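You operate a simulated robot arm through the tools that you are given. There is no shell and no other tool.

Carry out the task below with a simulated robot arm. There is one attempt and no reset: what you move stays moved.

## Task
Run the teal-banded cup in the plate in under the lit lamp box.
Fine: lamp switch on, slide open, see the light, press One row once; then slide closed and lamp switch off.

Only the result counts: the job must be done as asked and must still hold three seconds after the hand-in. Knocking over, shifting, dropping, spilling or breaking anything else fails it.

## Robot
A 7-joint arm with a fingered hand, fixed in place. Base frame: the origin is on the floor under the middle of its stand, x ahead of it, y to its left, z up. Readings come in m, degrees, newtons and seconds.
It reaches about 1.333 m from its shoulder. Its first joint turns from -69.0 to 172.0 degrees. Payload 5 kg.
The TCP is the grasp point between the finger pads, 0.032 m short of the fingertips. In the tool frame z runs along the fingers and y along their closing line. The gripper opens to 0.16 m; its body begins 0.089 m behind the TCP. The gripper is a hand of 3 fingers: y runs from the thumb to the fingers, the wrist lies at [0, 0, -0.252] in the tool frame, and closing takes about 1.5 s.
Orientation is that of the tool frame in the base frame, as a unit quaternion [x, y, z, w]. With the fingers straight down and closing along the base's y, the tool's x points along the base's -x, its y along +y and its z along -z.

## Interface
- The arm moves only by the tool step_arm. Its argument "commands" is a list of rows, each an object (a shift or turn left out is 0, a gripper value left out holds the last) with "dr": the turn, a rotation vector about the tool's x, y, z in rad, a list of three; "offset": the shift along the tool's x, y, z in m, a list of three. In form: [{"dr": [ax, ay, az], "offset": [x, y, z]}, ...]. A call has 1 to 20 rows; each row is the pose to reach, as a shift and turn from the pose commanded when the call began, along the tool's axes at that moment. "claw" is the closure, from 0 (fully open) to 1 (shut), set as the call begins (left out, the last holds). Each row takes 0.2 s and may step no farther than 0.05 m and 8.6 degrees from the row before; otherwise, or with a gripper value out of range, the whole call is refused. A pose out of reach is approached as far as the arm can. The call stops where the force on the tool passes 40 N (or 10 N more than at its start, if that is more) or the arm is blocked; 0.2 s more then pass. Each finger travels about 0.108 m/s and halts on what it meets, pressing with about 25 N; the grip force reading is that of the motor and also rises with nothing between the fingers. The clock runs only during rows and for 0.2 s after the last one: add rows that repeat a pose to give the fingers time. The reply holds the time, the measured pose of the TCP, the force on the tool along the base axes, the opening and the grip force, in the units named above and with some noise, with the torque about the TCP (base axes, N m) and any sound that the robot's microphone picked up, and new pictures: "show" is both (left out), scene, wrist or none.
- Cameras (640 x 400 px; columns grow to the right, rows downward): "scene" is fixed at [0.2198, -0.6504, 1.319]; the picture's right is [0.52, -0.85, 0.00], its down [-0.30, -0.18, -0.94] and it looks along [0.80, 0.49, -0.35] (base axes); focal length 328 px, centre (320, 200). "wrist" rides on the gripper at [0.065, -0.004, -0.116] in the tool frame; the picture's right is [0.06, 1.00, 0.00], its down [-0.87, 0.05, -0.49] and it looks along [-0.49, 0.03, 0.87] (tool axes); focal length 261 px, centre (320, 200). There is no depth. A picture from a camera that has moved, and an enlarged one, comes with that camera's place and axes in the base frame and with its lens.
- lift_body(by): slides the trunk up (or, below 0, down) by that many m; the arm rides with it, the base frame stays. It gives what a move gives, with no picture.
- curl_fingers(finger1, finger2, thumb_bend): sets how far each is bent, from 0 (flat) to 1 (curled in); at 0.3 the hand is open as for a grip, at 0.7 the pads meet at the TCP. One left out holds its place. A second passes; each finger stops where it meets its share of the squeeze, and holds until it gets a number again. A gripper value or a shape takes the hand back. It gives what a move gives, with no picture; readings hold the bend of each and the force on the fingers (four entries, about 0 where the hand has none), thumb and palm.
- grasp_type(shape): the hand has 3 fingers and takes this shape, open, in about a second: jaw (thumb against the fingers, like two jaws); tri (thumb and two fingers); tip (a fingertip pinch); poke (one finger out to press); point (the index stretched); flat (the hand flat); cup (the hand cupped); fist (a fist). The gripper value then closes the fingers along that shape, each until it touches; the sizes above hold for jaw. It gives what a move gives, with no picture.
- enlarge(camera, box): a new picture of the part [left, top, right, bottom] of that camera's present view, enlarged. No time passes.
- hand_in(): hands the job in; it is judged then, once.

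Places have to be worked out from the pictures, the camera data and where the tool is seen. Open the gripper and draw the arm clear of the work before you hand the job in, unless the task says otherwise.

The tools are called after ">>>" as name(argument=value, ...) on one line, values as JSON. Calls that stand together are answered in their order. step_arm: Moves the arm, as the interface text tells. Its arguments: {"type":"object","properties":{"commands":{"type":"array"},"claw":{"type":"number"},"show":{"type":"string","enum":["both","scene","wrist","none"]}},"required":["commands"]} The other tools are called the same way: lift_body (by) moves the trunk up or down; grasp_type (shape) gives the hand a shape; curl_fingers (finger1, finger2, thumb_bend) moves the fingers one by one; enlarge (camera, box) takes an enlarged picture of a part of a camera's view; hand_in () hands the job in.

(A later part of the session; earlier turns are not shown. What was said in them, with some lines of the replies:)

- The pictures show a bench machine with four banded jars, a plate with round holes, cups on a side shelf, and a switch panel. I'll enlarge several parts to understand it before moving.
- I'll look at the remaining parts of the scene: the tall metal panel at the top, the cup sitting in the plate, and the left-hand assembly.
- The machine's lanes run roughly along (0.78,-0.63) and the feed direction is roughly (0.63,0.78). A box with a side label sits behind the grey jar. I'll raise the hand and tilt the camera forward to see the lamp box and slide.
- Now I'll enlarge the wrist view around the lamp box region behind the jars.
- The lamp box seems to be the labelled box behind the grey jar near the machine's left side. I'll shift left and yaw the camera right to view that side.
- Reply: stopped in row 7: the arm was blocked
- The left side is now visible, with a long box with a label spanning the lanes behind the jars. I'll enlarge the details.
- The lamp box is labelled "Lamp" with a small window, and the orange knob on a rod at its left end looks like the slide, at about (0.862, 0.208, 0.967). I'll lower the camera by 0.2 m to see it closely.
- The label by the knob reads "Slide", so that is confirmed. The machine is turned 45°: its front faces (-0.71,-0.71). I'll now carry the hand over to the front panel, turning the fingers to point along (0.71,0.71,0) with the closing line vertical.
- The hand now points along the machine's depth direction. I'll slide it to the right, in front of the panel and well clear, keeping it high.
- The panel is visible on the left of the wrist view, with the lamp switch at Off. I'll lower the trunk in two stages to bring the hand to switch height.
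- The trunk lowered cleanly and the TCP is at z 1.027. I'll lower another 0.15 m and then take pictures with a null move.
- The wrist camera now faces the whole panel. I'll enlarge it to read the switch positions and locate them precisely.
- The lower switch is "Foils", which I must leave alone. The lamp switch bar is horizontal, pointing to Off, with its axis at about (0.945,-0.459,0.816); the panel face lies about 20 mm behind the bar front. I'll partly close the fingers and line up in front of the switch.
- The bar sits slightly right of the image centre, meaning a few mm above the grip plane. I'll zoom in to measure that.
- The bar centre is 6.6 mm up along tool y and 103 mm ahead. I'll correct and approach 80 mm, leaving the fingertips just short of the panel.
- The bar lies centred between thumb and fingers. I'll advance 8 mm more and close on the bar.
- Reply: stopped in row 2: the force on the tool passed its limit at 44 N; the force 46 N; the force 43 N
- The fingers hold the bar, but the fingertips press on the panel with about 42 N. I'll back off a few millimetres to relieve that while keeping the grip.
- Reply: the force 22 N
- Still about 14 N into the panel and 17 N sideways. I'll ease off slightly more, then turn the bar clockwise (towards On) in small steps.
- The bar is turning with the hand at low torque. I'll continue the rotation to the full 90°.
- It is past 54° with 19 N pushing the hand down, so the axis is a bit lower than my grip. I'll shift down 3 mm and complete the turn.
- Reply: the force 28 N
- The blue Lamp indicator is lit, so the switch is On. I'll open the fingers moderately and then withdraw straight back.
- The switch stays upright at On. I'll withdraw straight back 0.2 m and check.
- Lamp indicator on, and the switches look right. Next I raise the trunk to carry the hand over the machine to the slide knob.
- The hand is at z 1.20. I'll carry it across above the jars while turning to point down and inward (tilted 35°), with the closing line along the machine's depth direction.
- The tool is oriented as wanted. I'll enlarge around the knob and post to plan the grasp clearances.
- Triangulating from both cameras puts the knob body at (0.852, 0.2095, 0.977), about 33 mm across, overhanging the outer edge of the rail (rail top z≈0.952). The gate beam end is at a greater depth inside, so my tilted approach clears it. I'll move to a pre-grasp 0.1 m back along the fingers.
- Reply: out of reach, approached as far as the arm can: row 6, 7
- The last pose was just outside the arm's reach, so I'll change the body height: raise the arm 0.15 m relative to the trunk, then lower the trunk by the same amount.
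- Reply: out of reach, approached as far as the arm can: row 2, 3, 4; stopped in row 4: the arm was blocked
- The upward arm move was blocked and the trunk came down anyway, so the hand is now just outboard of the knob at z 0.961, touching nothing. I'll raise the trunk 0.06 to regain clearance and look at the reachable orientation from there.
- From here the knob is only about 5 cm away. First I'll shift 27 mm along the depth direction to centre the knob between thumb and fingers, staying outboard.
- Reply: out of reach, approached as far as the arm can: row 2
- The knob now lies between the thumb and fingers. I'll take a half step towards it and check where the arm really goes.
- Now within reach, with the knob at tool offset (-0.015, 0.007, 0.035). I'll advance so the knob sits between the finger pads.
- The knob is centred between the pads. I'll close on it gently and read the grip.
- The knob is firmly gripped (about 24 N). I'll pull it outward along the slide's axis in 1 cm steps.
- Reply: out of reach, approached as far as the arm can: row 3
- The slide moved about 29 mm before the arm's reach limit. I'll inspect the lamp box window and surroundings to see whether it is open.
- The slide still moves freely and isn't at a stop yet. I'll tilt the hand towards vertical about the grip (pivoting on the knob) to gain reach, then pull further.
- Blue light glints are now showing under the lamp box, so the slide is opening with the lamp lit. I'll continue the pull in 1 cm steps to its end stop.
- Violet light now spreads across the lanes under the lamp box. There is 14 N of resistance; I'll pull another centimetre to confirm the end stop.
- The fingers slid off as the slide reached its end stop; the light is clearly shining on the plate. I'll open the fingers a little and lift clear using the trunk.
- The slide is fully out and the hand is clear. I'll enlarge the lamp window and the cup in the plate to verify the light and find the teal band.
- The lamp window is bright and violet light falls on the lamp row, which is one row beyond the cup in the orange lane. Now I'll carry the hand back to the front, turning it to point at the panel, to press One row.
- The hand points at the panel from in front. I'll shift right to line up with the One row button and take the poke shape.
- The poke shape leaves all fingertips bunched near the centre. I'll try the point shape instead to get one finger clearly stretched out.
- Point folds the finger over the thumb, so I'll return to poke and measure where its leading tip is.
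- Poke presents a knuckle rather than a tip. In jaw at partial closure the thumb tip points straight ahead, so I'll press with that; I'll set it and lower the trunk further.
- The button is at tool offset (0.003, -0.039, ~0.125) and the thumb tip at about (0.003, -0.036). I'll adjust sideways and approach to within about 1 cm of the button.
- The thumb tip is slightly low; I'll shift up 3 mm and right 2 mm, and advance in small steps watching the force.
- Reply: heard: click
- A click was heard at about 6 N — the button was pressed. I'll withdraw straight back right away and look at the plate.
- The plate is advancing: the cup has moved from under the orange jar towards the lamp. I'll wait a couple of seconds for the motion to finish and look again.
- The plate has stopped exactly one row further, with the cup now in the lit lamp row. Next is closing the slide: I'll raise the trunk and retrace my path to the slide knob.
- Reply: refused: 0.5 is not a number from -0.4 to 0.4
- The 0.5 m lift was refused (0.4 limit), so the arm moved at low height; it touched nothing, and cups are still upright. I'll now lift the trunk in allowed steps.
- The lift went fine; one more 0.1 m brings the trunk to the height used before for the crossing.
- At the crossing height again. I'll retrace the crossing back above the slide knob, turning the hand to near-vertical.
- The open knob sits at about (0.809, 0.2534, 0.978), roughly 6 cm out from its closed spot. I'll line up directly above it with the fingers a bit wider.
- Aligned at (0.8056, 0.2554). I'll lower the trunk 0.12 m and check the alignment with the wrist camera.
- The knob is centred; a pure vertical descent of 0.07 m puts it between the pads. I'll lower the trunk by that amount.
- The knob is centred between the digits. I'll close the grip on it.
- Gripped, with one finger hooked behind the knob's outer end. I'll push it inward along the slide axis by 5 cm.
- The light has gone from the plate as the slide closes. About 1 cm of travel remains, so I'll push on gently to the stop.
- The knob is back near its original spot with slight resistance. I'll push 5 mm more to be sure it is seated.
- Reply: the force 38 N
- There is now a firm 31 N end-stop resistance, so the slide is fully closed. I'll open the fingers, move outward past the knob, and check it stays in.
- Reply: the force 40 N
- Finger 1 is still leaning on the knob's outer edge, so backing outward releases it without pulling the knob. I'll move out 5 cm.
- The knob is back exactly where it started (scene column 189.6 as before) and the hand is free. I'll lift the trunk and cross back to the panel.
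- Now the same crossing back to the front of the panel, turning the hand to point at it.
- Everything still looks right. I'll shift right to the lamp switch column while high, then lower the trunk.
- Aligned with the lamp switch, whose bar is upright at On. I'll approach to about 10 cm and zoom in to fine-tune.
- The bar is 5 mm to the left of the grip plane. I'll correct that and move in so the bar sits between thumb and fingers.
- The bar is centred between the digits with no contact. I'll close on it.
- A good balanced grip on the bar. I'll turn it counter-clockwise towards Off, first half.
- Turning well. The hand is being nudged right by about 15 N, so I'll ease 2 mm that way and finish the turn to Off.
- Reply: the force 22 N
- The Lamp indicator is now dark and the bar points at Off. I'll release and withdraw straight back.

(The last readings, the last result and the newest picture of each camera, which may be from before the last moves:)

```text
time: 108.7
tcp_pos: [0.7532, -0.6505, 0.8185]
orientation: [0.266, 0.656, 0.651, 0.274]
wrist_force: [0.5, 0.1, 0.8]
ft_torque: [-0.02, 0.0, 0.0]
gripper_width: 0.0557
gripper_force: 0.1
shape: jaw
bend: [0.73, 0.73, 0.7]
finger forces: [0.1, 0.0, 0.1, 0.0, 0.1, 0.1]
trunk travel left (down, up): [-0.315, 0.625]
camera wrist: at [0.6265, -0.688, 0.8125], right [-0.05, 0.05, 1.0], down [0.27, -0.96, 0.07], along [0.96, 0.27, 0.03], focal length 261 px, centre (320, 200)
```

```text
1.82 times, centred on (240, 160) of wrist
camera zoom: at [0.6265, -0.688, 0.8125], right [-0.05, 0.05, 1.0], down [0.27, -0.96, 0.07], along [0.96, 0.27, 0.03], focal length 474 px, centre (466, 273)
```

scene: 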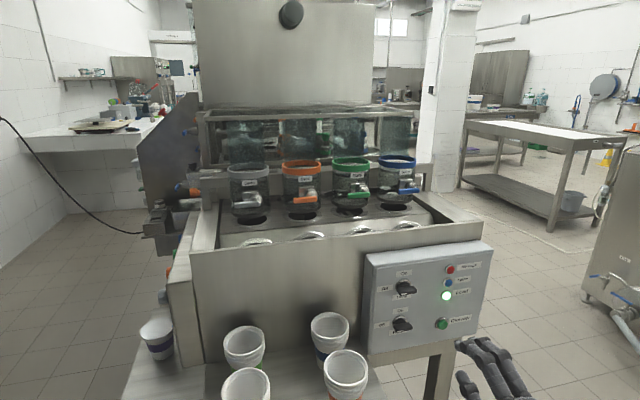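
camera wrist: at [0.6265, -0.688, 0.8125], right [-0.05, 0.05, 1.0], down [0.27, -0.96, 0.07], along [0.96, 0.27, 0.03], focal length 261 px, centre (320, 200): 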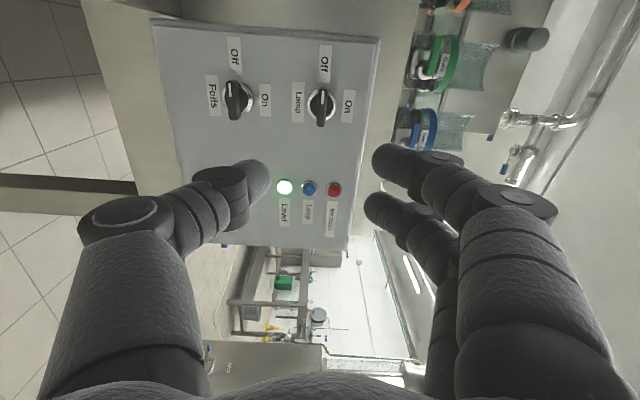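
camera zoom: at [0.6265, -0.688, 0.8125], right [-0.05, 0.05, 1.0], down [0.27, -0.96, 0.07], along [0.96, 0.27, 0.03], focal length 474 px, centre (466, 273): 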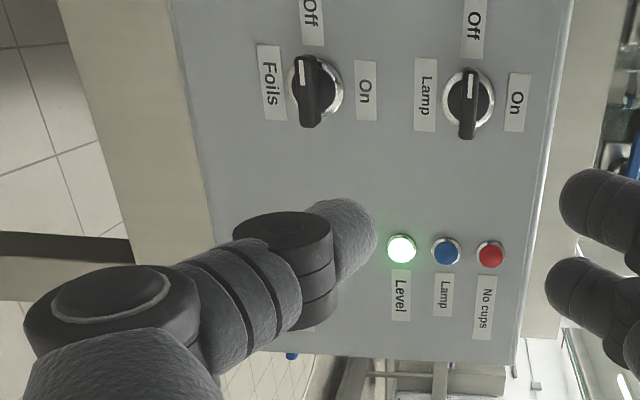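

Lamp switch Off, Foils untouched, Lamp light out, slide in. I'll open the hand fully, back further away and raise it clear, then check the whole scene once more.

>>> step_arm(commands=[{"offset": [0, 0, -0.03]}, {"offset": [0, 0, -0.06]}, {"offset": [0, 0, -0.06]}, {"offset": [0, 0, -0.06]}, {"offset": [0, 0, -0.06]}], claw=0, show="none")

>>> lift_body(by=0.35)

>>> step_arm(commands=[{"offset": [0, 0, 0]}], show="both")

>>> enlarge(camera="scene", box=[130, 130, 450, 330])

>>> enlarge(camera="scene", box=[120, 280, 400, 400])

>>> enlarge(camera="scene", box=[270, 180, 350, 230])

```text
time: 109.9
tcp_pos: [0.7099, -0.6941, 0.8175]
orientation: [0.267, 0.656, 0.651, 0.274]
wrist_force: [0.0, 0.5, 1.1]
ft_torque: [0.01, -0.02, 0.0]
gripper_width: 0.1597
gripper_force: 0.0
shape: jaw
bend: [0.3, 0.3, 0.3]
finger forces: [0.1, 0.0, 0.0, 0.0, 0.0, 0.1]
trunk travel left (down, up): [-0.315, 0.625]
```

```text
time: 113.3
tcp_pos: [0.7106, -0.6945, 1.1671]
orientation: [0.267, 0.656, 0.651, 0.274]
wrist_force: [-0.6, 0.3, 0.6]
ft_torque: [0.0, -0.01, 0.01]
gripper_width: 0.1599
gripper_force: 0.1
shape: jaw
bend: [0.3, 0.3, 0.3]
finger forces: [0.0, 0.1, 0.1, 0.1, 0.1, 0.0]
trunk travel left (down, up): [-0.665, 0.275]
```

```text
time: 113.7
tcp_pos: [0.7107, -0.6942, 1.1682]
orientation: [0.267, 0.655, 0.652, 0.274]
wrist_force: [0.8, -0.7, 0.8]
ft_torque: [-0.01, 0.01, -0.01]
gripper_width: 0.1599
gripper_force: 0.1
shape: jaw
bend: [0.3, 0.3, 0.3]
finger forces: [0.0, 0.0, 0.0, 0.1, 0.0, 0.0]
trunk travel left (down, up): [-0.665, 0.275]
camera wrist: at [0.584, -0.7305, 1.1621], right [-0.05, 0.05, 1.0], down [0.27, -0.96, 0.06], along [0.96, 0.27, 0.04], focal length 261 px, centre (320, 200)
```

scene: 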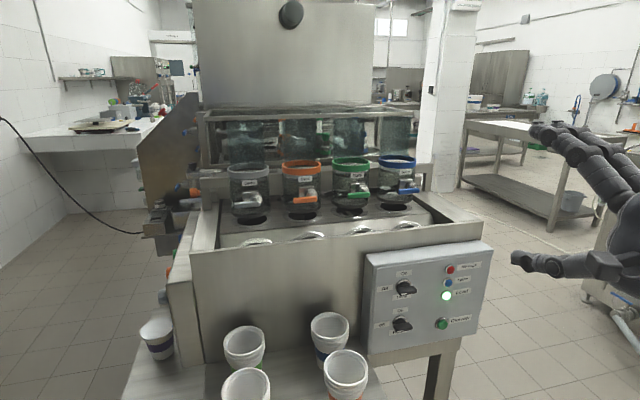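
wrist: 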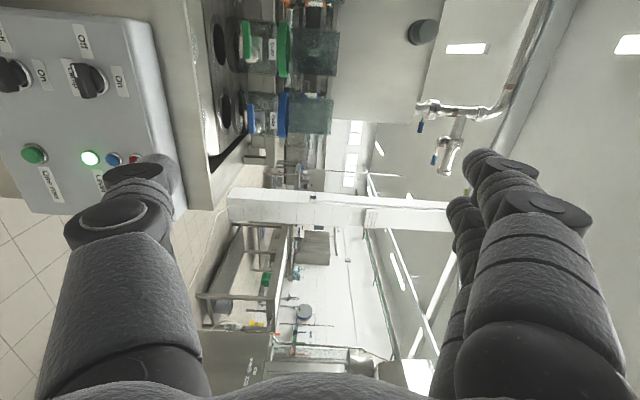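

```text
2.00 times, centred on (290, 230) of scene
camera zoom: at [0.2198, -0.6504, 1.319], right [0.52, -0.85, 0.0], down [-0.3, -0.18, -0.94], along [0.8, 0.49, -0.35], focal length 655 px, centre (380, 140)
```

zoom: 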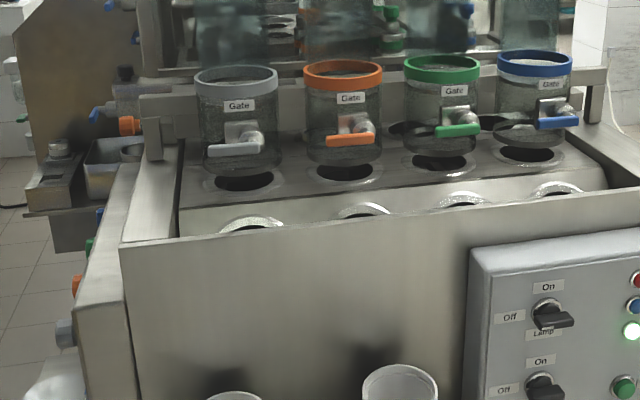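

```text
2.29 times, centred on (260, 340) of scene
camera zoom: at [0.2198, -0.6504, 1.319], right [0.52, -0.85, 0.0], down [-0.3, -0.18, -0.94], along [0.8, 0.49, -0.35], focal length 749 px, centre (457, -120)
```

zoom: 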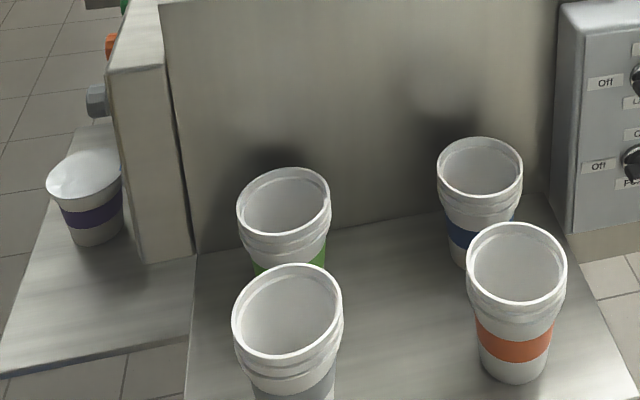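

```text
8.00 times, centred on (310, 205) of scene
camera zoom: at [0.2198, -0.6504, 1.319], right [0.52, -0.85, 0.0], down [-0.3, -0.18, -0.94], along [0.8, 0.49, -0.35], focal length 2621 px, centre (400, 160)
```

zoom: 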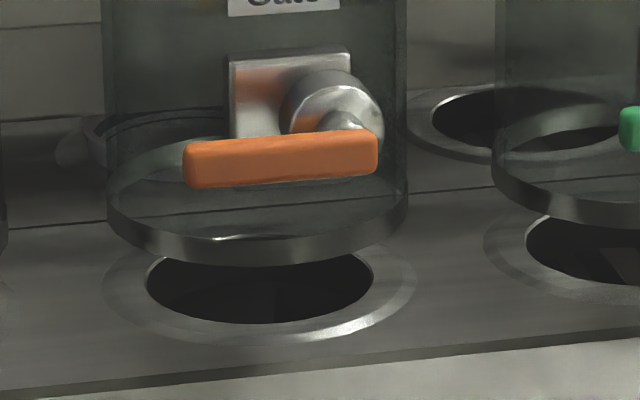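

The cup now sits in the lamp row, the slide is closed, the lamp switch is off, and "Foils", the gates, the dials and the loose cups look unchanged. The hand is open and clear, so I'm handing in.

>>> hand_in()

```text
The job is handed in.
```

I handed the job in with the cup in place under the lamp box. I couldn't check the band colour, because the plate hides it. It was the only cup I could see in the plate.

- **Lamp and slide:** I turned the lamp switch on and the blue Lamp indicator lit. I pulled the slide out to its stop, and light showed in the lamp window and on the plate.
- **One row:** I pressed it once and heard the click. The plate moved forward one row, taking the cup from under the orange jar into the lit lamp row.
- **Closing up:** I pushed the slide in to its stop, back to its starting position, and turned the lamp switch off. The Lamp indicator is dark.

In the last pictures, the Foils switch, the gates and the loose cups look as they did at the start. I didn't touch the dose dials. The hand is open and drawn clear of the machine.

Two moves didn't go as planned: an arm move was blocked near the slide, and a trunk lift was refused, so the arm moved lower than intended in front of the cups. The force readings showed no contact either time.
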